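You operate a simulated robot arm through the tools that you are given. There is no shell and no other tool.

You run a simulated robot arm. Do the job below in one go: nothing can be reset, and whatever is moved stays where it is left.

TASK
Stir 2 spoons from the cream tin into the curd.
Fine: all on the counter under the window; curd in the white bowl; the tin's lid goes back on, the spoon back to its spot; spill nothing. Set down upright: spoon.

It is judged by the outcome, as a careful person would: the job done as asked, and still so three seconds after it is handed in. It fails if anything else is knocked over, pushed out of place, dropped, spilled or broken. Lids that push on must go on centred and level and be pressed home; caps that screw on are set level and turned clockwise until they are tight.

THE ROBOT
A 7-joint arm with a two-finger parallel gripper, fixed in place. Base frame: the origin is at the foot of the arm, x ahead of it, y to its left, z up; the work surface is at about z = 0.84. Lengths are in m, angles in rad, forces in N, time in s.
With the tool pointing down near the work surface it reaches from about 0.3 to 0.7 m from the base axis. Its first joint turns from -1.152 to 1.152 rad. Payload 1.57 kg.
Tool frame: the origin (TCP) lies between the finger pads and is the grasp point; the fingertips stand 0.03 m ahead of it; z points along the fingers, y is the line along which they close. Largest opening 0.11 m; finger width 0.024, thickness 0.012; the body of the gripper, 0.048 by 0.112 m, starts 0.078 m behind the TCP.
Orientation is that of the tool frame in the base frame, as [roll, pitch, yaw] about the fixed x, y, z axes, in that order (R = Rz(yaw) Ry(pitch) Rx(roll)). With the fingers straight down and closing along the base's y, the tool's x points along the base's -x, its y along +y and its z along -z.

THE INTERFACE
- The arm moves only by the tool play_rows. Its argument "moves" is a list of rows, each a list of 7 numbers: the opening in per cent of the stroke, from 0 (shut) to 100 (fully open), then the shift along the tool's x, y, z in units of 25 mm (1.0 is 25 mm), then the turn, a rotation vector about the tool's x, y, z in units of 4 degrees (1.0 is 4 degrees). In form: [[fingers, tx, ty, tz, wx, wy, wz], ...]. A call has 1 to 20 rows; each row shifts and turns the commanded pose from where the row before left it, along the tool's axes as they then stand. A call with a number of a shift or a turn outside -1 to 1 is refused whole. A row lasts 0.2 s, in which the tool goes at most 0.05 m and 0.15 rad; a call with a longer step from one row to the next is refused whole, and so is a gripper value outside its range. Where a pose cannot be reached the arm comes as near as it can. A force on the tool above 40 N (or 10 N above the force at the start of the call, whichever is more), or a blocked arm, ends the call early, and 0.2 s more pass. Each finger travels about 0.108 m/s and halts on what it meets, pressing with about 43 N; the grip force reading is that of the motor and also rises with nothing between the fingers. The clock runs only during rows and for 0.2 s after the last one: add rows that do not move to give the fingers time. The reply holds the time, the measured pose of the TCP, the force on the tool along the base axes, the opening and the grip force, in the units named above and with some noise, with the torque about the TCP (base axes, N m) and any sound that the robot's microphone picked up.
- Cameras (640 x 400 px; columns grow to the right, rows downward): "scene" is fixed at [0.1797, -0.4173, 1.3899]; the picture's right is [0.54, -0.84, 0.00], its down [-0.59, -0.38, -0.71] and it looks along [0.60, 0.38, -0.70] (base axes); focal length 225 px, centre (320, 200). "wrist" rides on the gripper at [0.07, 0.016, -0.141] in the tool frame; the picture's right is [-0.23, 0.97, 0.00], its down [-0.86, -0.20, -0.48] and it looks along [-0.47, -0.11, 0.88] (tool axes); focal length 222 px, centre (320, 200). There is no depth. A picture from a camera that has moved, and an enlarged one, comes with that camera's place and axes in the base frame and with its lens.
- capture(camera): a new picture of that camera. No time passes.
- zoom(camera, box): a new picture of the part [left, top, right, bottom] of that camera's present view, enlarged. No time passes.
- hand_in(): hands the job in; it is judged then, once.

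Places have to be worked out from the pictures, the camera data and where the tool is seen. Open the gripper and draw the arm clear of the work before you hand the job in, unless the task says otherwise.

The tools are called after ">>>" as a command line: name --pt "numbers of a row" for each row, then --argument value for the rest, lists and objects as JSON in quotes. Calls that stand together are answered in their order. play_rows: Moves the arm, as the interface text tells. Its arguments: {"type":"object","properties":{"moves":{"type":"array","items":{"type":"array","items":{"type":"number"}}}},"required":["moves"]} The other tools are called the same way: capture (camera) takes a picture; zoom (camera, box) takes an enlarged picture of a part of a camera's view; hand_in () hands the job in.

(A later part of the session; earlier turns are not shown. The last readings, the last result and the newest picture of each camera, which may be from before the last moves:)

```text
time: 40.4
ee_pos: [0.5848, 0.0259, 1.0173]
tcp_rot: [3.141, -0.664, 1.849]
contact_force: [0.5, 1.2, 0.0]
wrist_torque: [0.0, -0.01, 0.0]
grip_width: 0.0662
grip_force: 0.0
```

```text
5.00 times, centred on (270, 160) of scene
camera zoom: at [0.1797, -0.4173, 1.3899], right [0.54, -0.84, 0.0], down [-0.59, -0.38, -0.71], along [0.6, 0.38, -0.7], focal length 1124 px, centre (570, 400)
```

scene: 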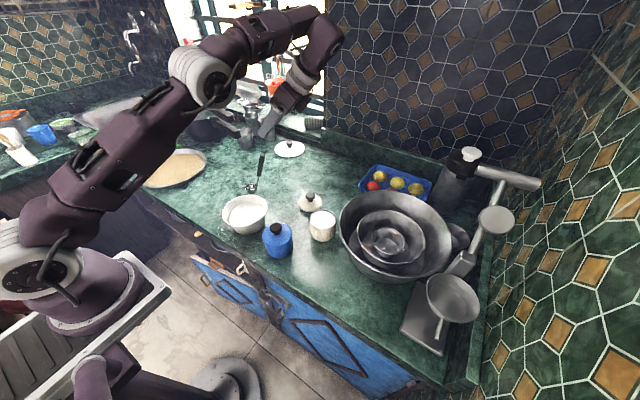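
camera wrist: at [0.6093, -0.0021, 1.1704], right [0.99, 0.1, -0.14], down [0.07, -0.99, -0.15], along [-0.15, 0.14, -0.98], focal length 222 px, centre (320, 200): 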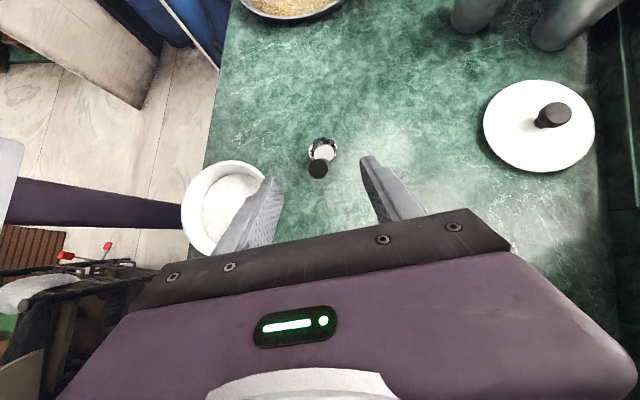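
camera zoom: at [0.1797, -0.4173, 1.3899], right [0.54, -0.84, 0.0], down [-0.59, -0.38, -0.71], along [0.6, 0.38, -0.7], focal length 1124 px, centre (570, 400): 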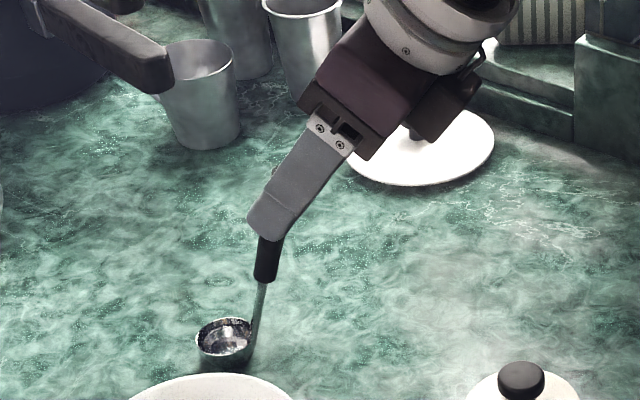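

The handle lies between the fingers. I advance the last 49 mm along the handle direction and close.

>>> play_rows --pt "60 0 0 0.7 0 0 0" --pt "60 0 0 0.7 0 0 0" --pt "60 0 0 0.58 0 0 0" --pt "60 0 0 0 0 0 0" --pt "45 0 0 0 0 0 0" --pt "30 0 0 0 0 0 0" --pt "22 0 0 0 0 0 0" --pt "18 0 0 0 0 0 0"

>>> zoom --camera "wrist" --box '[240, 100, 400, 240]'

>>> zoom --camera "scene" --box '[220, 120, 320, 200]'

```text
time: 42.2
ee_pos: [0.5762, 0.0554, 0.9771]
tcp_rot: [-3.141, -0.663, 1.85]
contact_force: [0.1, -1.0, -0.6]
wrist_torque: [0.01, -0.01, -0.03]
grip_width: 0.0198
grip_force: 0.0
```

```text
2.86 times, centred on (320, 170) of wrist
camera zoom: at [0.6016, 0.0271, 1.1308], right [0.99, 0.1, -0.14], down [0.08, -0.99, -0.15], along [-0.15, 0.14, -0.98], focal length 635 px, centre (320, 286)
```

zoom: 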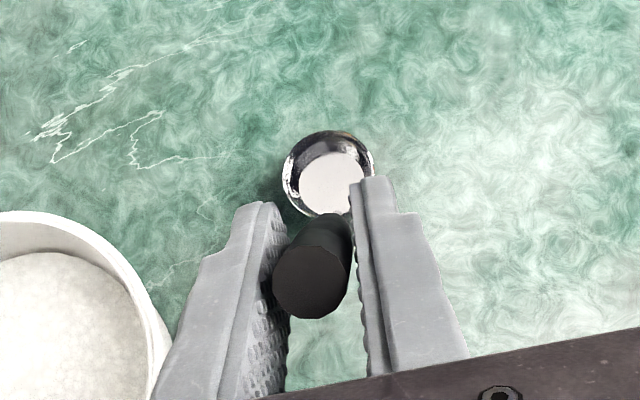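

```text
5.00 times, centred on (270, 160) of scene
camera zoom: at [0.1797, -0.4173, 1.3899], right [0.54, -0.84, 0.0], down [-0.59, -0.38, -0.71], along [0.6, 0.38, -0.7], focal length 1124 px, centre (570, 400)
```

zoom: 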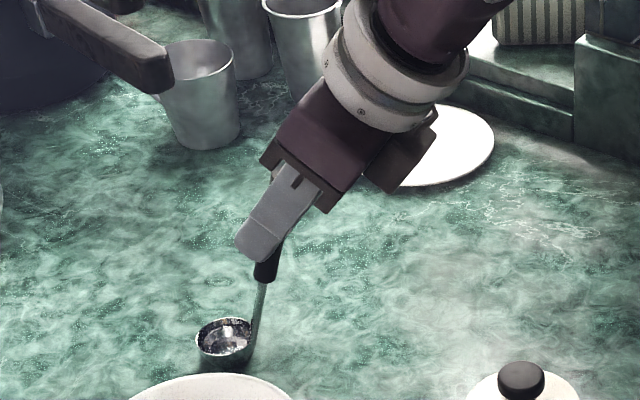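

The handle is centred between the fingers by projection. I close fully to grip it.

>>> play_rows --pt "10 0 0 0 0 0 0" --pt "4 0 0 0 0 0 0" --pt "0 0 0 0 0 0 0" --pt "0 0 0 0 0 0 0"

>>> zoom --camera "scene" --box '[220, 120, 320, 200]'

>>> zoom --camera "wrist" --box '[240, 100, 400, 240]'

```text
time: 43.2
ee_pos: [0.5777, 0.0548, 0.9774]
tcp_rot: [3.141, -0.662, 1.85]
contact_force: [-0.9, -0.9, 1.4]
wrist_torque: [0.05, 0.2, 0.06]
grip_width: 0.0156
grip_force: 31.6
```

```text
5.00 times, centred on (270, 160) of scene
camera zoom: at [0.1796, -0.4173, 1.3899], right [0.54, -0.84, 0.0], down [-0.59, -0.38, -0.71], along [0.6, 0.38, -0.7], focal length 1124 px, centre (570, 400)
```

zoom: 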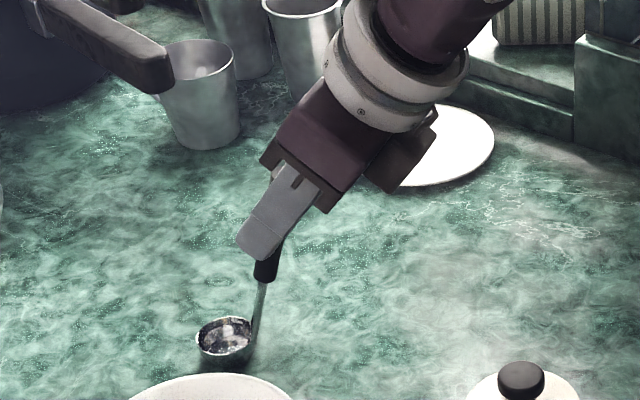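

```text
2.86 times, centred on (320, 170) of wrist
camera zoom: at [0.6016, 0.0271, 1.1308], right [0.99, 0.1, -0.14], down [0.08, -0.99, -0.15], along [-0.15, 0.14, -0.98], focal length 635 px, centre (320, 286)
```

zoom: 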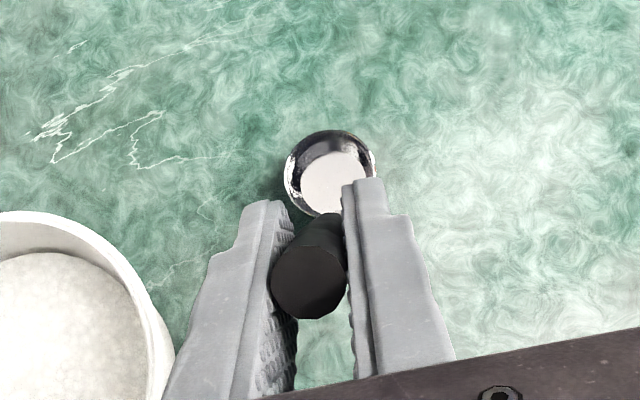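

The spoon is held (0.0156 m, 32 N). I note this pose (0.577, 0.055, 0.977) for the return, and lift straight up 0.11 m.

>>> play_rows --pt "0 0.12 0 -0.157 0 0 0" --pt "0 0.246 0 -0.315 0 0 0" --pt "0 0.55 0 -0.7 0 0 0" --pt "0 0.616 0 -0.788 0 0 0" --pt "0 0.616 0 -0.788 0 0 0" --pt "0 0.55 0 -0.7 0 0 0" --pt "0 0 0 0 0 0 0"

>>> capture --camera "scene"

>>> zoom --camera "wrist" --box '[240, 100, 400, 240]'

```text
time: 44.8
ee_pos: [0.5755, 0.0559, 1.0875]
tcp_rot: [3.142, -0.664, 1.85]
contact_force: [0.3, 0.2, -0.9]
wrist_torque: [-0.08, -0.02, 0.0]
grip_width: 0.0157
grip_force: 31.2
```

```text
taken
```

scene: 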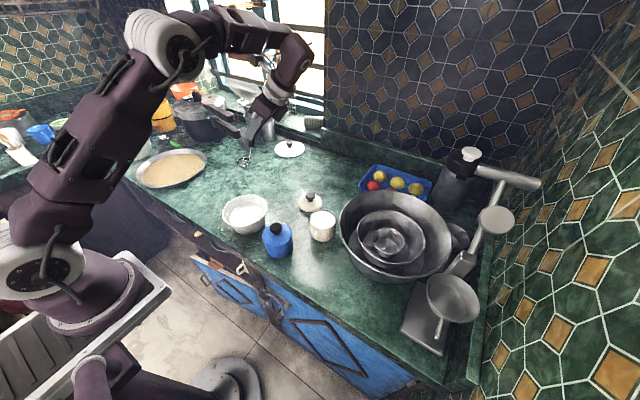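

```text
2.86 times, centred on (320, 170) of wrist
camera zoom: at [0.6004, 0.0281, 1.2422], right [0.99, 0.1, -0.14], down [0.07, -0.99, -0.15], along [-0.15, 0.14, -0.98], focal length 635 px, centre (320, 286)
```

zoom: 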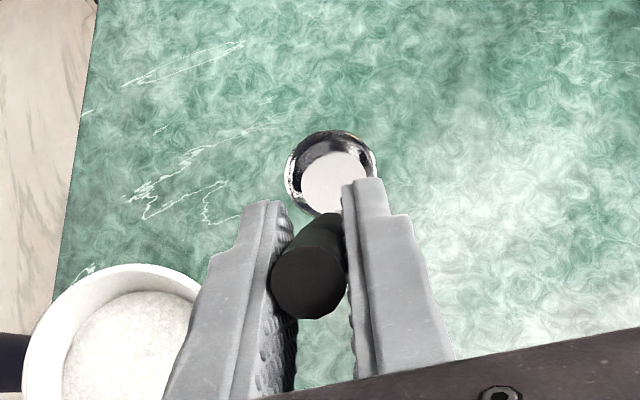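

The spoon came up without slipping. I carry it level toward the cream tin at this height.

>>> play_rows --pt "0 -0.4 -0.18 -0.31 0 0 0" --pt "0 -0.7 -0.32 -0.55 0 0 0" --pt "0 -0.73 -0.34 -0.57 0 0 0" --pt "0 -0.73 -0.34 -0.57 0 0 0" --pt "0 -0.73 -0.34 -0.57 0 0 0" --pt "0 -0.73 -0.34 -0.57 0 0 0" --pt "0 -0.73 -0.34 -0.57 0 0 0" --pt "0 -0.73 -0.34 -0.57 0 0 0" --pt "0 -0.73 -0.34 -0.57 0 0 0" --pt "0 -0.73 -0.34 -0.57 0 0 0" --pt "0 -0.73 -0.34 -0.57 0 0 0" --pt "0 -0.73 -0.34 -0.57 0 0 0" --pt "0 -0.5 -0.23 -0.39 0 0 0" --pt "0 -0.27 -0.1 -0.23 0 0 0" --pt "0 0 0 0 0 0 0"

>>> capture --camera "wrist"

>>> zoom --camera "scene" --box '[270, 120, 390, 260]'

```text
time: 48.0
ee_pos: [0.5602, -0.1343, 1.0863]
tcp_rot: [3.136, -0.663, 1.852]
contact_force: [0.3, -0.2, -0.3]
wrist_torque: [-0.06, -0.01, -0.03]
grip_width: 0.0154
grip_force: 31.4
out of reach, approached as far as the arm can: row 8, 9, 10, 11, 12, 13, 14
```

```text
taken
camera wrist: at [0.5845, -0.1616, 1.24], right [0.99, 0.1, -0.14], down [0.07, -0.99, -0.15], along [-0.15, 0.14, -0.98], focal length 222 px, centre (320, 200)
```

wrist: 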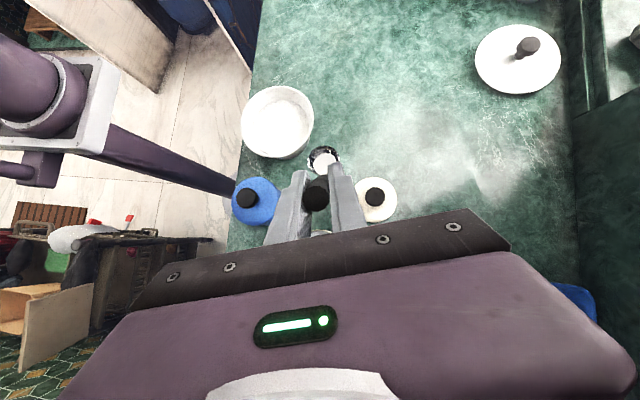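

```text
2.86 times, centred on (330, 190) of scene
camera zoom: at [0.1797, -0.4173, 1.3899], right [0.54, -0.84, 0.0], down [-0.59, -0.38, -0.71], along [0.6, 0.38, -0.7], focal length 642 px, centre (291, 229)
```

zoom: 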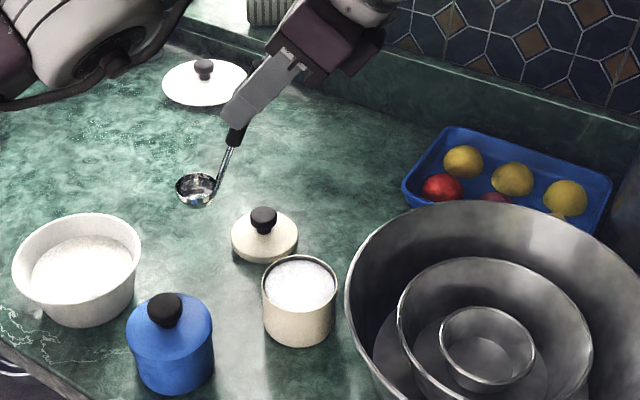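

The arm ran out of reach at y = -0.134 with this lean and yaw. Turning the spoon about the vertical (less yaw) should free it; the ladle is still empty and high above everything. I turn 36° about the vertical axis and read back where the pose ends.

>>> play_rows --pt "0 0 0 0 0 0 0" --pt "0 0 0 0 -0.69 0 0.886" --pt "0 0 0 0 -0.69 0 0.886" --pt "0 0 0 0 0 0 0"

>>> capture --camera "scene"

```text
time: 49.0
ee_pos: [0.559, -0.1335, 1.087]
tcp_rot: [-3.141, -0.662, 1.691]
contact_force: [0.1, -0.4, -0.7]
wrist_torque: [-0.05, 0.01, -0.01]
grip_width: 0.0153
grip_force: 31.4
```

```text
taken
```

scene: 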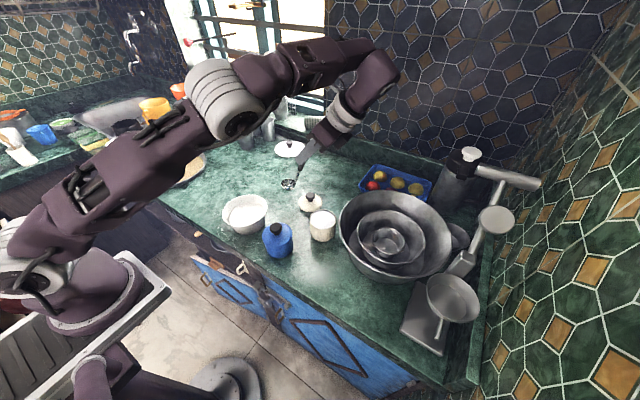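

No jump: the commanded pose had been clamped, and the turn works (yaw now 97°). I continue turning about the vertical to about 70°.

>>> play_rows --pt "0 0 0 0 -0.69 0 0.886" --pt "0 0 0 0 -0.69 0 0.886" --pt "0 0 0 0 -0.69 0 0.886" --pt "0 0 0 0 -0.69 0 0.886" --pt "0 0 0 0 -0.69 0 0.886" --pt "0 0 0 0 -0.69 0 0.886" --pt "0 0 0 0 0 0 0"

>>> capture --camera "scene"

>>> capture --camera "wrist"

```text
time: 50.6
ee_pos: [0.5601, -0.1345, 1.087]
tcp_rot: [-3.142, -0.663, 1.222]
contact_force: [-0.8, 0.2, -0.4]
wrist_torque: [-0.08, 0.0, -0.01]
grip_width: 0.0155
grip_force: 31.4
```

```text
taken
```

scene: 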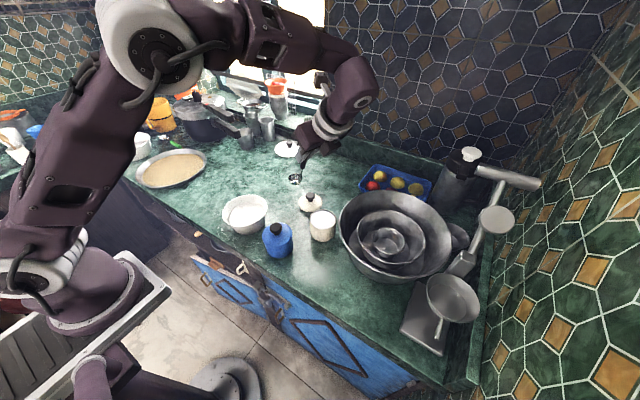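

```text
taken
camera wrist: at [0.5647, -0.171, 1.2403], right [0.85, -0.5, -0.14], down [-0.52, -0.84, -0.15], along [-0.04, 0.2, -0.98], focal length 222 px, centre (320, 200)
```

wrist: 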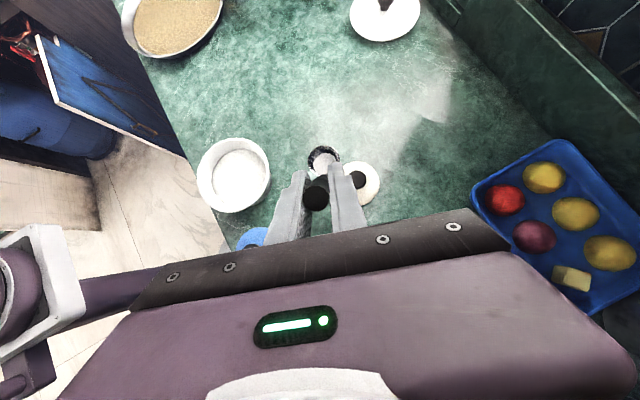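

Yaw is 70° and the arm is comfortable. I now move level so that the ladle comes over the tin opening, 5 mm off centre toward the side away from the handle.

>>> play_rows --pt "0 -0.4 0.0 -0.31 0 0 0" --pt "0 -0.67 0.01 -0.52 0 0 0" --pt "0 -0.72 0.01 -0.57 0 0 0" --pt "0 -0.75 0.01 -0.6 0 0 0" --pt "0 -0.72 0.01 -0.57 0 0 0" --pt "0 -0.5 0.01 -0.38 0 0 0" --pt "0 -0.23 0 -0.17 0 0 0" --pt "0 0 0 0 0 0 0"

>>> capture --camera "wrist"

>>> zoom --camera "scene" --box '[270, 120, 390, 260]'

```text
time: 52.4
ee_pos: [0.5157, -0.2531, 1.0862]
tcp_rot: [-3.141, -0.663, 1.224]
contact_force: [-0.2, 0.0, -1.0]
wrist_torque: [-0.07, -0.01, 0.0]
grip_width: 0.0155
grip_force: 30.8
```

```text
taken
camera wrist: at [0.521, -0.2901, 1.2397], right [0.85, -0.5, -0.14], down [-0.52, -0.84, -0.15], along [-0.04, 0.2, -0.98], focal length 222 px, centre (320, 200)
```

wrist: 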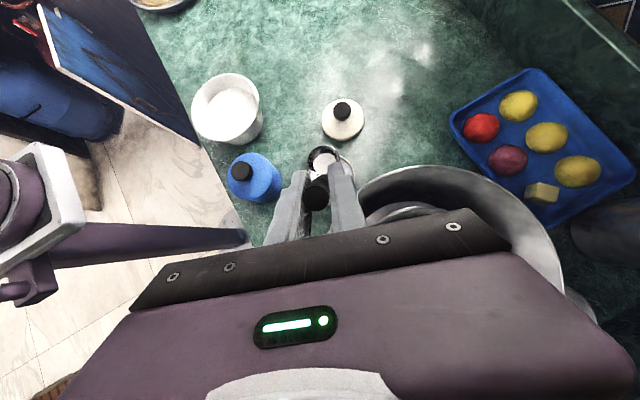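

```text
2.86 times, centred on (330, 190) of scene
camera zoom: at [0.1797, -0.4173, 1.3899], right [0.54, -0.84, 0.0], down [-0.59, -0.38, -0.71], along [0.6, 0.38, -0.7], focal length 642 px, centre (291, 229)
```

zoom: 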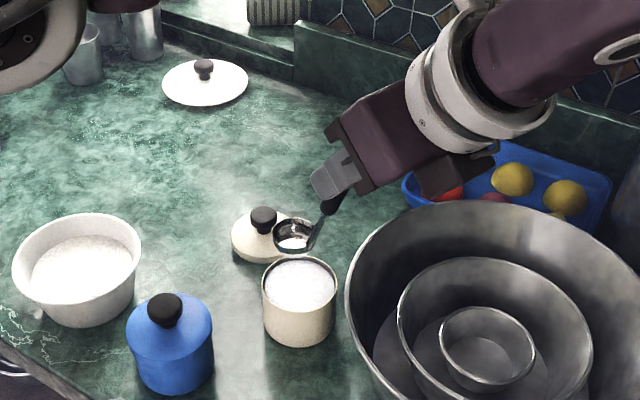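

The reach is fine here. I zoom both views to check the ladle's position over the tin opening.

>>> zoom --camera "wrist" --box '[270, 110, 390, 230]'

>>> zoom --camera "scene" --box '[300, 185, 350, 250]'

```text
3.33 times, centred on (330, 170) of wrist
camera zoom: at [0.521, -0.2901, 1.2397], right [0.85, -0.5, -0.14], down [-0.52, -0.84, -0.15], along [-0.04, 0.2, -0.98], focal length 740 px, centre (287, 300)
```

zoom: 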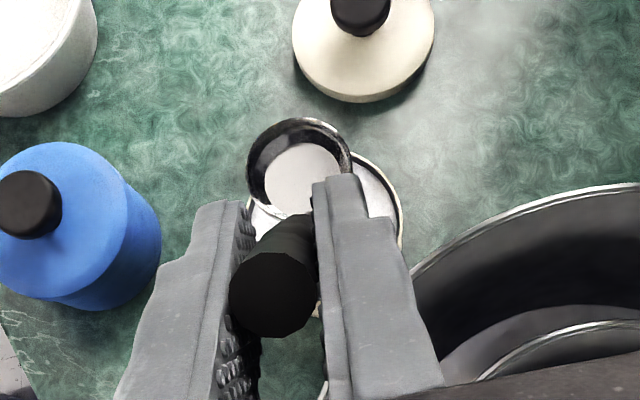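

```text
6.15 times, centred on (325, 218) of scene
camera zoom: at [0.1797, -0.4173, 1.3899], right [0.54, -0.84, 0.0], down [-0.59, -0.38, -0.71], along [0.6, 0.38, -0.7], focal length 1384 px, centre (289, 92)
```

zoom: 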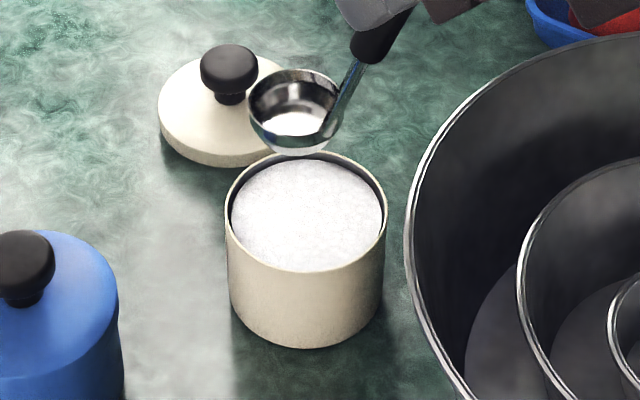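

The ladle's rim is at (0.537, -0.193, 0.966) and the salt surface at about z = 0.892, nearly full. So as not to press salt over the rim, I will enter with the far lip tipped 28° down and level out under the surface. First I tip the ladle about its own centre, above the tin.

>>> play_rows --pt "0 -0.22 0 -0.172 0 0 0" --pt "0 0.372 0 0.078 0 -1 0" --pt "0 0.372 0 0.078 0 -1 0" --pt "0 0.372 0 0.078 0 -1 0" --pt "0 0.372 0 0.078 0 -1 0" --pt "0 0.372 0 0.078 0 -1 0" --pt "0 0.372 0 0.078 0 -1 0" --pt "0 0.372 0 0.078 0 -1 0" --pt "0 0 0 0 0 0 0"

>>> zoom --camera "scene" --box '[290, 160, 370, 250]'

>>> capture --camera "wrist"

```text
time: 54.4
ee_pos: [0.536, -0.1996, 1.1036]
tcp_rot: [3.141, -0.174, 1.224]
contact_force: [0.2, -0.2, -0.1]
wrist_torque: [-0.03, 0.01, 0.01]
grip_width: 0.0155
grip_force: 31.2
```

```text
4.44 times, centred on (330, 205) of scene
camera zoom: at [0.1797, -0.4173, 1.3899], right [0.54, -0.84, 0.0], down [-0.59, -0.38, -0.71], along [0.6, 0.38, -0.7], focal length 999 px, centre (276, 178)
```

zoom: 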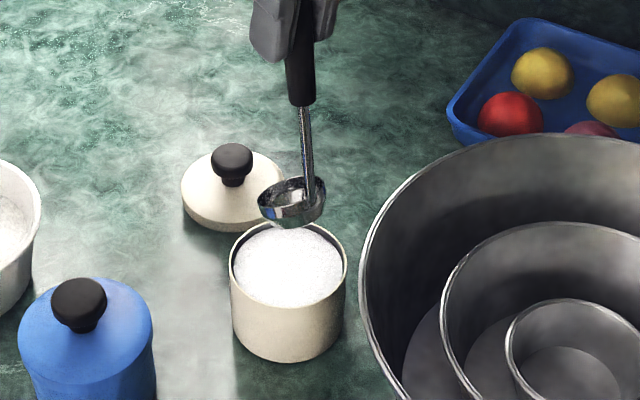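

```text
taken
camera wrist: at [0.5673, -0.1658, 1.2536], right [0.84, -0.54, -0.04], down [-0.5, -0.8, 0.32], along [-0.21, -0.25, -0.95], focal length 222 px, centre (320, 200)
```

wrist: 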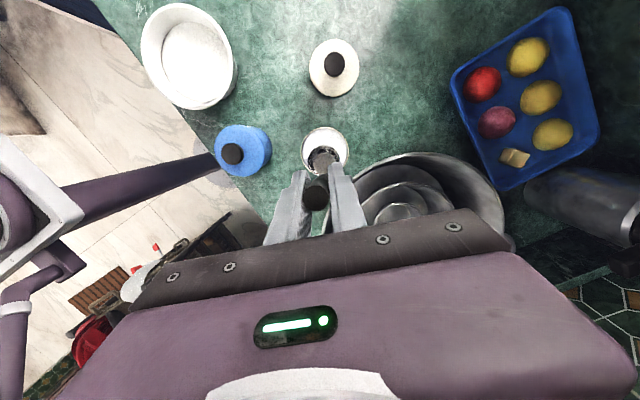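

The ladle is tipped with its centre right over the tin's middle. I lower it to just above the salt and check clearance with the rim.

>>> play_rows --pt "0 -0.105 0 0.591 0 0 0" --pt "0 -0.139 0 0.788 0 0 0" --pt "0 -0.105 0 0.591 0 0 0" --pt "0 -0.035 0 0.197 0 0 0" --pt "0 0 0 0 0 0 0"

>>> zoom --camera "scene" --box '[300, 190, 350, 250]'

>>> zoom --camera "wrist" --box '[270, 90, 390, 220]'

```text
time: 55.6
ee_pos: [0.535, -0.2008, 1.0493]
tcp_rot: [3.141, -0.174, 1.222]
contact_force: [0.3, 0.8, -0.6]
wrist_torque: [-0.02, 0.03, 0.01]
grip_width: 0.0155
grip_force: 31.2
```

```text
6.67 times, centred on (325, 220) of scene
camera zoom: at [0.1797, -0.4173, 1.3899], right [0.54, -0.84, 0.0], down [-0.59, -0.38, -0.71], along [0.6, 0.38, -0.7], focal length 1499 px, centre (287, 67)
```

zoom: 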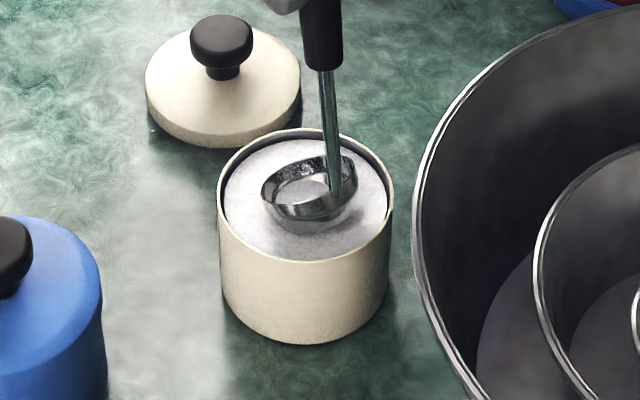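

```text
3.08 times, centred on (330, 155) of wrist
camera zoom: at [0.5671, -0.1661, 1.1984], right [0.84, -0.54, -0.04], down [-0.5, -0.8, 0.32], along [-0.21, -0.25, -0.95], focal length 684 px, centre (289, 338)
```

zoom: 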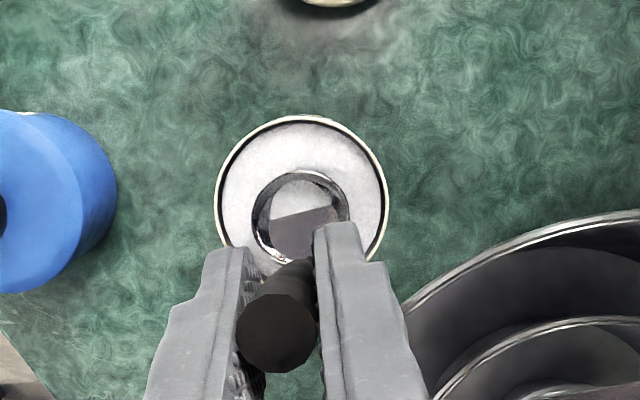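

The tipped ladle is inside the rim, centred. I push its lip down into the salt in small steps, then check force and picture.

>>> play_rows --pt "0 -0.052 0 0.295 0 0 0" --pt "0 -0.052 0 0.295 0 0 0" --pt "0 -0.052 0 0.295 0 0 0" --pt "0 -0.048 0 0.27 0 0 0" --pt "0 0 0 0 0 0 0"

>>> zoom --camera "scene" --box '[300, 190, 350, 250]'

>>> zoom --camera "wrist" --box '[270, 90, 390, 220]'

```text
time: 56.8
ee_pos: [0.5359, -0.2026, 1.0172]
tcp_rot: [-3.14, -0.175, 1.224]
contact_force: [0.1, -0.3, -0.8]
wrist_torque: [-0.03, 0.03, 0.01]
grip_width: 0.0158
grip_force: 31.5
```

```text
6.67 times, centred on (325, 220) of scene
camera zoom: at [0.1797, -0.4173, 1.3899], right [0.54, -0.84, 0.0], down [-0.59, -0.38, -0.71], along [0.6, 0.38, -0.7], focal length 1499 px, centre (287, 67)
```

zoom: 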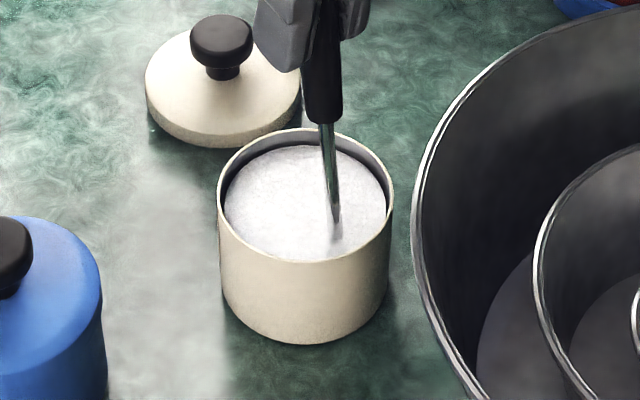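

```text
3.08 times, centred on (330, 155) of wrist
camera zoom: at [0.5674, -0.1667, 1.1691], right [0.84, -0.54, -0.04], down [-0.5, -0.8, 0.32], along [-0.21, -0.25, -0.95], focal length 684 px, centre (289, 338)
```

zoom: 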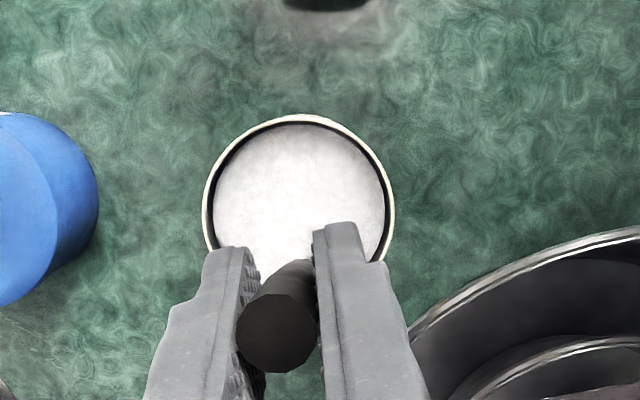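

The ladle is under the surface and the salt level dropped slightly, so salt is going into the ladle, with no overflow. Now I level the ladle under the surface, pivoting about its centre.

>>> play_rows --pt "0 -0.344 0 -0.02 0 1 0" --pt "0 -0.344 0 -0.02 0 1 0" --pt "0 -0.344 0 -0.02 0 1 0" --pt "0 -0.344 0 -0.02 0 1 0" --pt "0 -0.344 0 -0.02 0 1 0" --pt "0 -0.344 0 -0.02 0 1 0" --pt "0 -0.344 0 -0.02 0 1 0" --pt "0 0 0 0 0 0 0"

>>> zoom --camera "scene" --box '[300, 180, 360, 250]'

>>> zoom --camera "wrist" --box '[270, 90, 390, 220]'

```text
time: 58.6
ee_pos: [0.5174, -0.2528, 1.0007]
tcp_rot: [3.141, -0.663, 1.223]
contact_force: [0.8, 0.2, 0.1]
wrist_torque: [-0.02, 0.0, 0.02]
grip_width: 0.0153
grip_force: 31.4
```

```text
5.71 times, centred on (330, 215) of scene
camera zoom: at [0.1797, -0.4173, 1.3899], right [0.54, -0.84, 0.0], down [-0.59, -0.38, -0.71], along [0.6, 0.38, -0.7], focal length 1285 px, centre (263, 114)
```

zoom: 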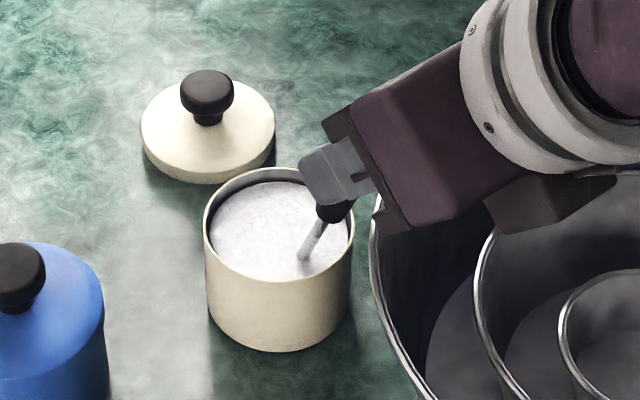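

```text
3.08 times, centred on (330, 155) of wrist
camera zoom: at [0.5223, -0.2906, 1.1534], right [0.85, -0.5, -0.14], down [-0.52, -0.84, -0.15], along [-0.04, 0.2, -0.98], focal length 684 px, centre (289, 338)
```

zoom: 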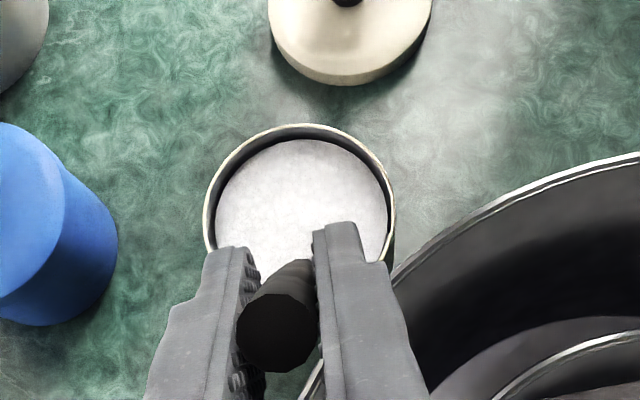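

The ladle is level again (pitch -38°). I lift it slowly straight up out of the salt and look at what it holds.

>>> play_rows --pt "0 0.062 0 -0.079 0 0 0" --pt "0 0.123 0 -0.158 0 0 0" --pt "0 0.185 0 -0.236 0 0 0" --pt "0 0.246 0 -0.315 0 0 0" --pt "0 0.246 0 -0.315 0 0 0" --pt "0 0.308 0 -0.394 0 0 0" --pt "0 0.308 0 -0.394 0 0 0" --pt "0 0.308 0 -0.394 0 0 0" --pt "0 0.246 0 -0.315 0 0 0" --pt "0 0.185 0 -0.236 0 0 0" --pt "0 0.123 0 -0.158 0 0 0" --pt "0 0.062 0 -0.079 0 0 0" --pt "0 0 0 0 0 0 0"

>>> zoom --camera "scene" --box '[300, 180, 360, 250]'

>>> zoom --camera "wrist" --box '[270, 90, 390, 220]'

```text
time: 61.4
ee_pos: [0.5176, -0.2524, 1.0975]
tcp_rot: [-3.141, -0.664, 1.223]
contact_force: [-0.5, 0.4, -1.2]
wrist_torque: [-0.07, 0.02, -0.02]
grip_width: 0.0159
grip_force: 31.4
```

```text
5.71 times, centred on (330, 215) of scene
camera zoom: at [0.1797, -0.4173, 1.3899], right [0.54, -0.84, 0.0], down [-0.59, -0.38, -0.71], along [0.6, 0.38, -0.7], focal length 1285 px, centre (263, 114)
```

zoom: 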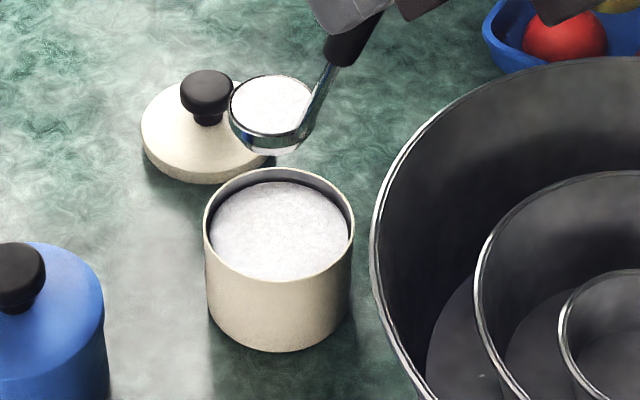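

```text
3.08 times, centred on (330, 155) of wrist
camera zoom: at [0.5227, -0.2907, 1.2505], right [0.85, -0.5, -0.14], down [-0.52, -0.84, -0.15], along [-0.04, 0.2, -0.98], focal length 684 px, centre (289, 338)
```

zoom: 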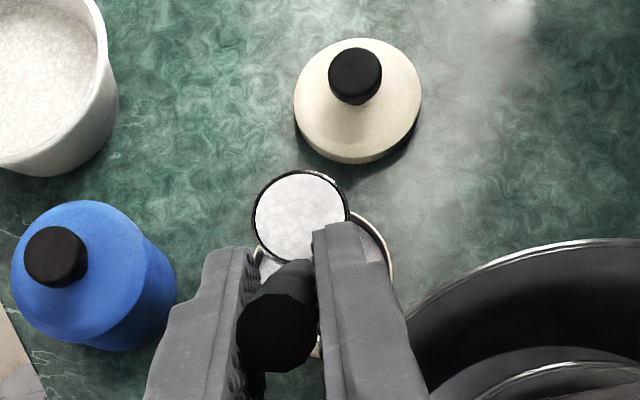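

The ladle came out level and full, nothing spilled. I carry it smoothly and level to above the curd bowl at (0.445, 0.020).

>>> play_rows --pt "0 0.102 -0.125 0.08 0 0 0" --pt "0 0.256 -0.314 0.2 0 0 0" --pt "0 0.409 -0.502 0.32 0 0 0" --pt "0 0.512 -0.627 0.4 0 0 0" --pt "0 0.512 -0.627 0.4 0 0 0" --pt "0 0.512 -0.627 0.4 0 0 0" --pt "0 0.512 -0.627 0.4 0 0 0" --pt "0 0.512 -0.627 0.4 0 0 0" --pt "0 0.512 -0.627 0.4 0 0 0" --pt "0 0.512 -0.627 0.4 0 0 0" --pt "0 0.409 -0.502 0.32 0 0 0" --pt "0 0.256 -0.314 0.2 0 0 0" --pt "0 0.154 -0.188 0.12 0 0 0" --pt "0 0.102 -0.125 0.08 0 0 0" --pt "0 0 0 0 0 0 0"

>>> capture --camera "scene"

>>> capture --camera "wrist"

```text
time: 64.6
ee_pos: [0.4234, -0.0431, 1.0986]
tcp_rot: [3.14, -0.664, 1.223]
contact_force: [1.0, 0.9, -1.7]
wrist_torque: [-0.03, 0.03, 0.0]
grip_width: 0.0154
grip_force: 31.3
```

```text
taken
```

scene: 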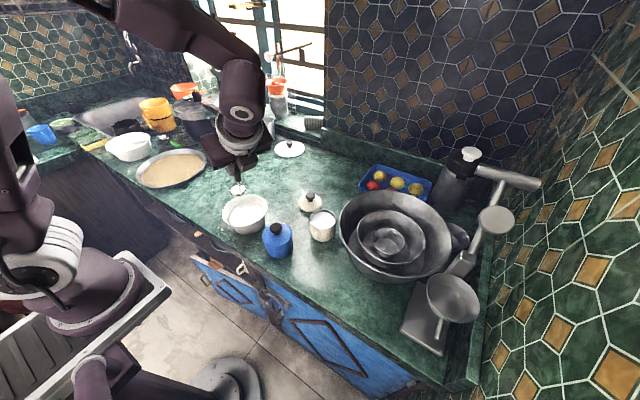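

```text
taken
camera wrist: at [0.4273, -0.0788, 1.2514], right [0.85, -0.5, -0.14], down [-0.52, -0.84, -0.15], along [-0.04, 0.2, -0.98], focal length 222 px, centre (320, 200)
```

wrist: 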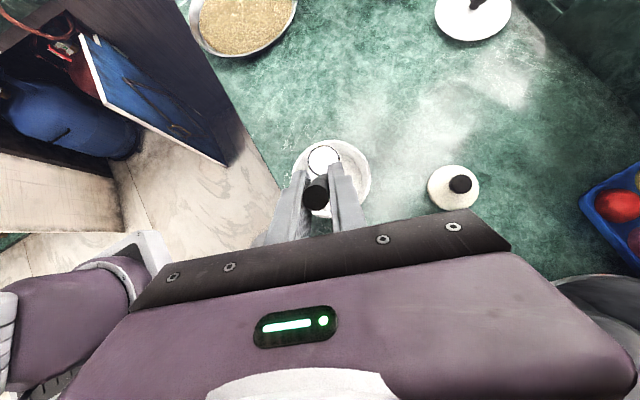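

>>> zoom --camera "wrist" --box '[260, 110, 400, 240]'

>>> zoom --camera "scene" --box '[205, 140, 285, 240]'

```text
3.08 times, centred on (330, 175) of wrist
camera zoom: at [0.4273, -0.0788, 1.2514], right [0.85, -0.5, -0.14], down [-0.52, -0.84, -0.15], along [-0.04, 0.2, -0.98], focal length 684 px, centre (289, 277)
```

zoom: 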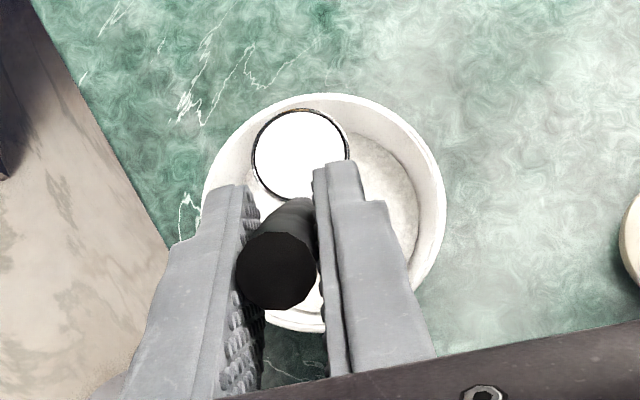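

```text
4.00 times, centred on (245, 190) of scene
camera zoom: at [0.1797, -0.4173, 1.3899], right [0.54, -0.84, 0.0], down [-0.59, -0.38, -0.71], along [0.6, 0.38, -0.7], focal length 899 px, centre (620, 240)
```

zoom: 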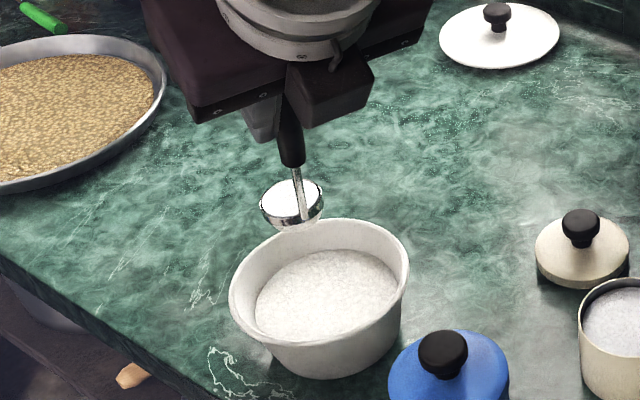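

The ladle is centred over the bowl, full and level. I lower it to about 4 cm above the bowl's rim, ready to tip it.

>>> play_rows --pt "0 -0.123 0 0.158 0 0 0" --pt "0 -0.246 0 0.315 0 0 0" --pt "0 -0.308 0 0.394 0 0 0" --pt "0 -0.185 0 0.236 0 0 0" --pt "0 -0.123 0 0.158 0 0 0" --pt "0 0 0 0 0 0 0"

>>> zoom --camera "scene" --box '[205, 140, 285, 240]'

```text
time: 66.0
ee_pos: [0.423, -0.0409, 1.0575]
tcp_rot: [-3.14, -0.663, 1.224]
contact_force: [-0.2, 0.2, -0.6]
wrist_torque: [-0.06, 0.01, 0.02]
grip_width: 0.0155
grip_force: 31.1
```

```text
4.00 times, centred on (245, 190) of scene
camera zoom: at [0.1797, -0.4173, 1.3899], right [0.54, -0.84, 0.0], down [-0.59, -0.38, -0.71], along [0.6, 0.38, -0.7], focal length 899 px, centre (620, 240)
```

zoom: 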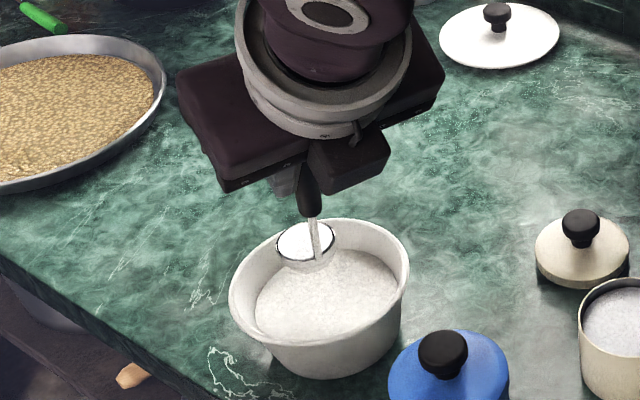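

Ladle mouth is now at about z = 0.938 over the bowl's middle. I tip the first 40° about the ladle's centre and check the pose follows.

>>> play_rows --pt "0 0.372 0 0.078 0 -1 0" --pt "0 0.372 0 0.078 0 -1 0" --pt "0 0.372 0 0.078 0 -1 0" --pt "0 0.372 0 0.078 0 -1 0" --pt "0 0.372 0 0.078 0 -1 0" --pt "0 0.372 0 0.078 0 -1 0" --pt "0 0.372 0 0.078 0 -1 0" --pt "0 0.372 0 0.078 0 -1 0" --pt "0 0.372 0 0.078 0 -1 0" --pt "0 0.372 0 0.078 0 -1 0" --pt "0 0 0 0 0 0 0"

>>> zoom --camera "scene" --box '[205, 140, 285, 240]'

>>> capture --camera "scene"

```text
time: 68.4
ee_pos: [0.4539, 0.0464, 1.0688]
tcp_rot: [-3.141, 0.036, 1.224]
contact_force: [-1.1, 0.9, -0.4]
wrist_torque: [0.02, 0.03, 0.03]
grip_width: 0.0158
grip_force: 31.2
```

```text
4.00 times, centred on (245, 190) of scene
camera zoom: at [0.1797, -0.4173, 1.3899], right [0.54, -0.84, 0.0], down [-0.59, -0.38, -0.71], along [0.6, 0.38, -0.7], focal length 899 px, centre (620, 240)
```

zoom: 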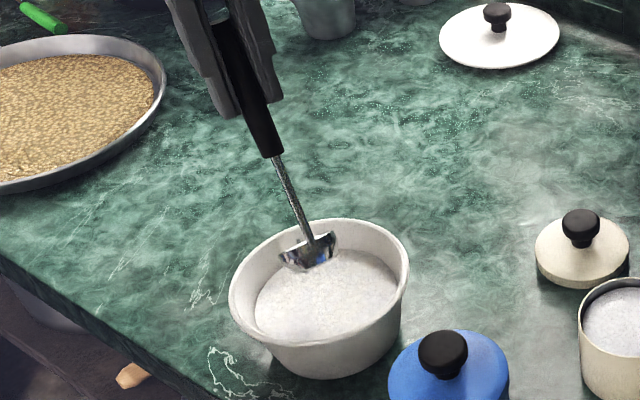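

```text
taken
```

scene: 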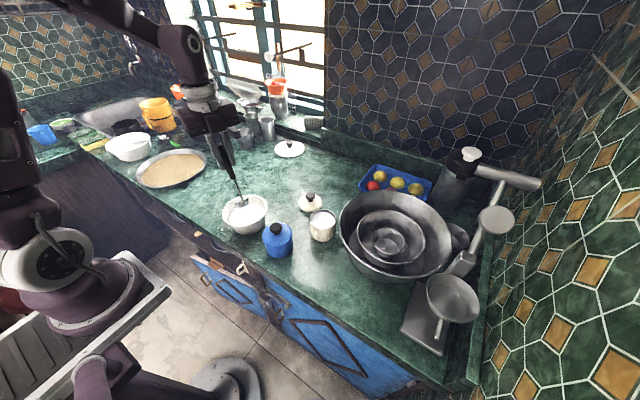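

The tip followed with the ladle staying centred over the bowl. I continue tipping another 40°.

>>> play_rows --pt "0 0.372 0 0.078 0 -1 0" --pt "0 0.372 0 0.078 0 -1 0" --pt "0 0.372 0 0.078 0 -1 0" --pt "0 0.372 0 0.078 0 -1 0" --pt "0 0.372 0 0.078 0 -1 0" --pt "0 0.372 0 0.078 0 -1 0" --pt "0 0.372 0 0.078 0 -1 0" --pt "0 0.372 0 0.078 0 -1 0" --pt "0 0.372 0 0.078 0 -1 0" --pt "0 0.372 0 0.078 0 -1 0" --pt "0 0 0 0 0 0 0"

>>> zoom --camera "scene" --box '[205, 140, 285, 240]'

>>> capture --camera "scene"

```text
time: 70.8
ee_pos: [0.4814, 0.1185, 1.0213]
tcp_rot: [3.141, 0.734, 1.223]
contact_force: [0.4, 0.3, -1.3]
wrist_torque: [0.11, -0.05, -0.01]
grip_width: 0.0156
grip_force: 31.5
```

```text
4.00 times, centred on (245, 190) of scene
camera zoom: at [0.1797, -0.4173, 1.3899], right [0.54, -0.84, 0.0], down [-0.59, -0.38, -0.71], along [0.6, 0.38, -0.7], focal length 899 px, centre (620, 240)
```

zoom: 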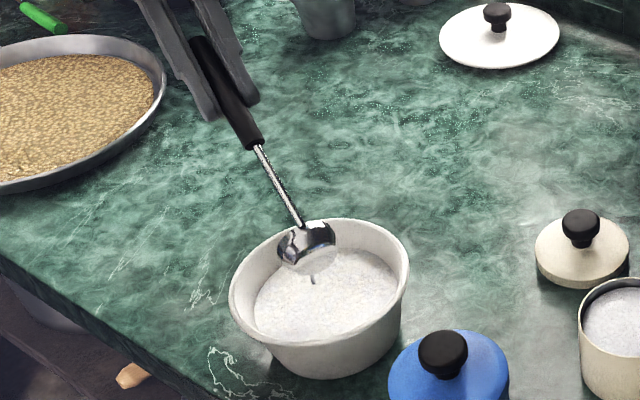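

```text
taken
```

scene: 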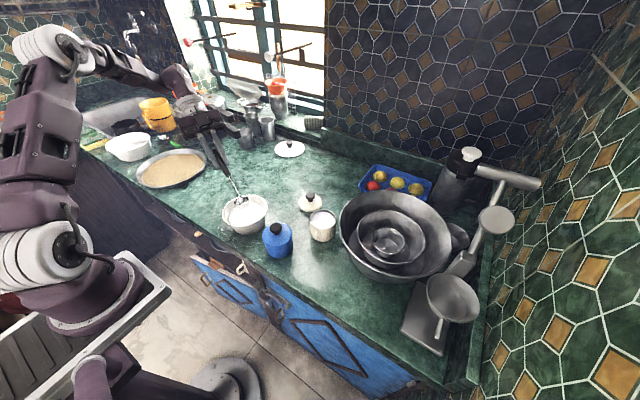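

At 80° of tip the arm still follows. The wrist camera should see into the ladle's mouth now, so I check whether it is empty.

>>> capture --camera "wrist"

>>> zoom --camera "wrist" --box '[250, 90, 390, 220]'

```text
taken
camera wrist: at [0.5461, 0.2508, 1.0802], right [0.86, -0.49, 0.15], down [-0.29, -0.23, 0.93], along [-0.42, -0.84, -0.34], focal length 222 px, centre (320, 200)
```

wrist: 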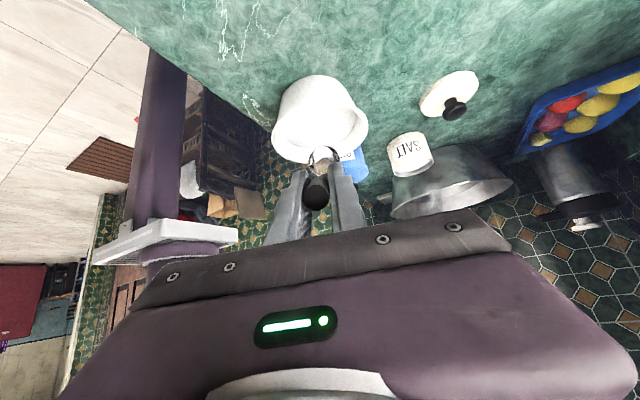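

```text
3.08 times, centred on (320, 155) of wrist
camera zoom: at [0.5461, 0.2508, 1.0802], right [0.86, -0.49, 0.15], down [-0.29, -0.23, 0.93], along [-0.42, -0.84, -0.34], focal length 684 px, centre (320, 338)
```

zoom: 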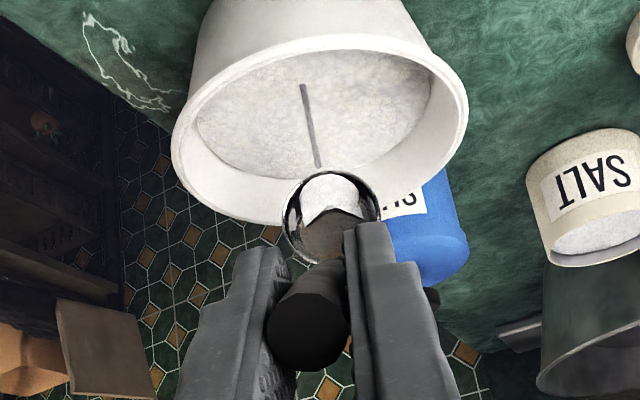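

A thin stream of salt is falling from the lip into the curd, well inside the bowl, and some salt is still in the ladle. I tip further to empty it.

>>> play_rows --pt "0 0.372 0 0.078 0 -1 0" --pt "0 0.372 0 0.078 0 -1 0" --pt "0 0.372 0 0.078 0 -1 0" --pt "0 0.372 0 0.078 0 -1 0" --pt "0 0 0 0 0 0 0" --pt "0 0 0 0 0 0 0"

>>> zoom --camera "wrist" --box '[250, 90, 390, 220]'

>>> capture --camera "scene"

```text
time: 72.2
ee_pos: [0.487, 0.1377, 0.99]
tcp_rot: [-3.141, 1.012, 1.225]
contact_force: [0.5, 0.4, -1.7]
wrist_torque: [0.11, 0.0, 0.01]
grip_width: 0.0155
grip_force: 31.3
```

```text
3.08 times, centred on (320, 155) of wrist
camera zoom: at [0.5566, 0.2779, 1.0046], right [0.87, -0.44, 0.19], down [-0.2, 0.02, 0.98], along [-0.44, -0.9, -0.07], focal length 684 px, centre (320, 338)
```

zoom: 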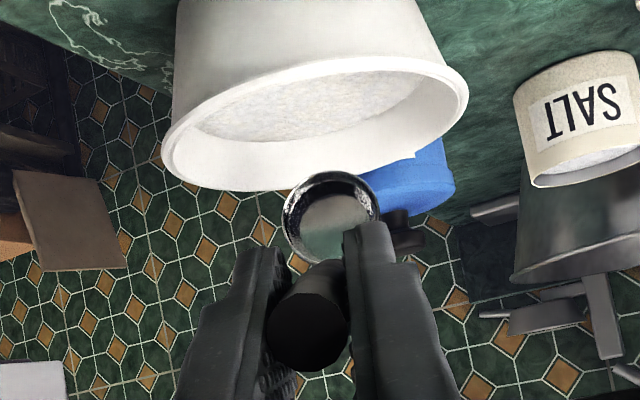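

```text
taken
```

scene: 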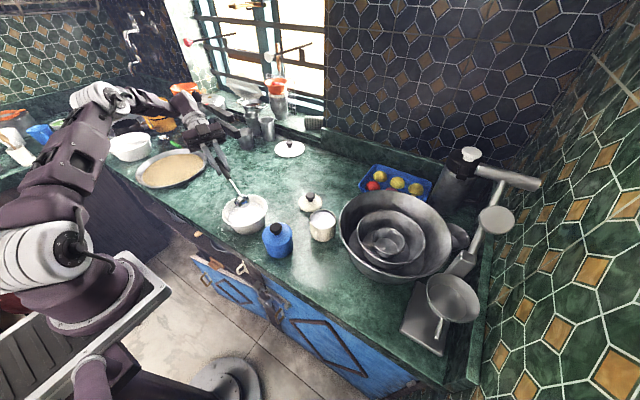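

The ladle looks empty (only a reflection inside). I tip two more steps and hold briefly to be sure, then zoom in.

>>> play_rows --pt "0 0.372 0 0.078 0 -1 0" --pt "0 0.372 0 0.078 0 -1 0" --pt "0 0 0 0 0 0 0" --pt "0 0 0 0 0 0 0"

>>> zoom --camera "wrist" --box '[290, 120, 370, 190]'

>>> zoom --camera "scene" --box '[205, 140, 285, 240]'

```text
time: 73.2
ee_pos: [0.4883, 0.1405, 0.9808]
tcp_rot: [-3.14, 1.084, 1.225]
contact_force: [-0.9, -0.8, -1.7]
wrist_torque: [0.11, -0.04, 0.01]
grip_width: 0.0154
grip_force: 31.4
out of reach, approached as far as the arm can: row 2
```

```text
5.71 times, centred on (330, 155) of wrist
camera zoom: at [0.5587, 0.2816, 0.9845], right [0.88, -0.43, 0.2], down [-0.18, 0.09, 0.98], along [-0.44, -0.9, 0.0], focal length 1269 px, centre (263, 457)
```

zoom: 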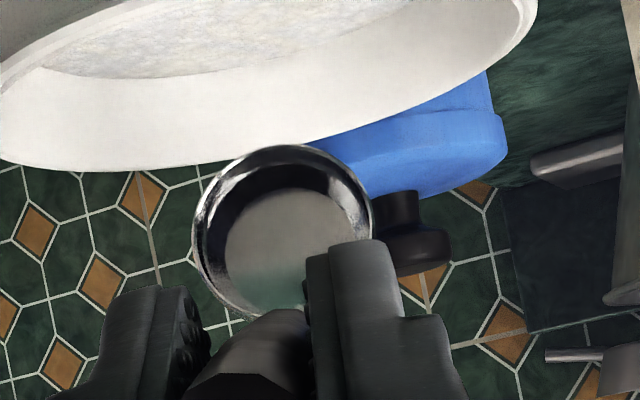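

```text
4.00 times, centred on (245, 190) of scene
camera zoom: at [0.1797, -0.4173, 1.3899], right [0.54, -0.84, 0.0], down [-0.59, -0.38, -0.71], along [0.6, 0.38, -0.7], focal length 899 px, centre (620, 240)
```

zoom: 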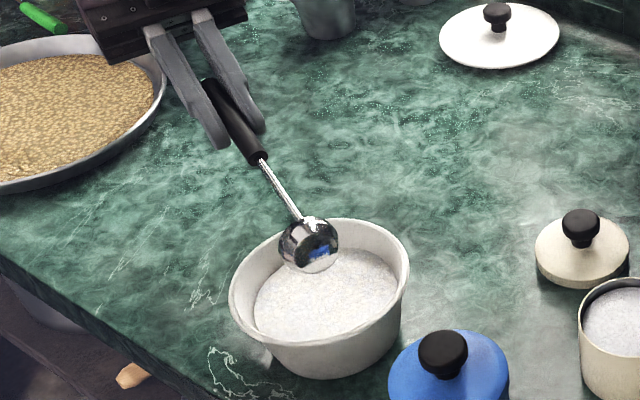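

The ladle is empty and nothing landed outside the bowl. That is spoonful one. I tip the ladle back level about its centre.

>>> play_rows --pt "0 -0.376 0 -0.052 0 1 0" --pt "0 -0.376 0 -0.052 0 1 0" --pt "0 -0.376 0 -0.052 0 1 0" --pt "0 -0.376 0 -0.052 0 1 0" --pt "0 -0.376 0 -0.052 0 1 0" --pt "0 -0.376 0 -0.052 0 1 0" --pt "0 -0.376 0 -0.052 0 1 0" --pt "0 -0.376 0 -0.052 0 1 0" --pt "0 -0.376 0 -0.052 0 1 0" --pt "0 -0.376 0 -0.052 0 1 0" --pt "0 -0.376 0 -0.052 0 1 0" --pt "0 -0.376 0 -0.052 0 1 0" --pt "0 -0.376 0 -0.052 0 1 0" --pt "0 -0.376 0 -0.052 0 1 0" --pt "0 -0.376 0 -0.052 0 1 0" --pt "0 -0.376 0 -0.052 0 1 0" --pt "0 -0.376 0 -0.052 0 1 0" --pt "0 -0.376 0 -0.052 0 1 0" --pt "0 0 0 0 0 0 0"

>>> zoom --camera "scene" --box '[205, 140, 285, 240]'

```text
time: 77.2
ee_pos: [0.4445, 0.0187, 1.074]
tcp_rot: [-3.141, -0.176, 1.226]
contact_force: [-1.0, 0.6, -1.1]
wrist_torque: [0.0, -0.03, 0.01]
grip_width: 0.0154
grip_force: 31.5
```

```text
4.00 times, centred on (245, 190) of scene
camera zoom: at [0.1797, -0.4173, 1.3899], right [0.54, -0.84, 0.0], down [-0.59, -0.38, -0.71], along [0.6, 0.38, -0.7], focal length 899 px, centre (620, 240)
```

zoom: 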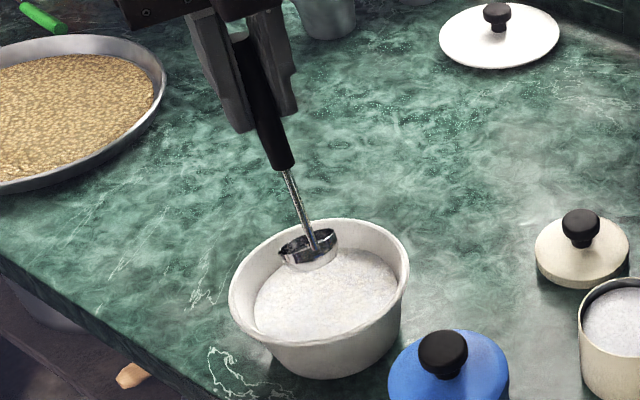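

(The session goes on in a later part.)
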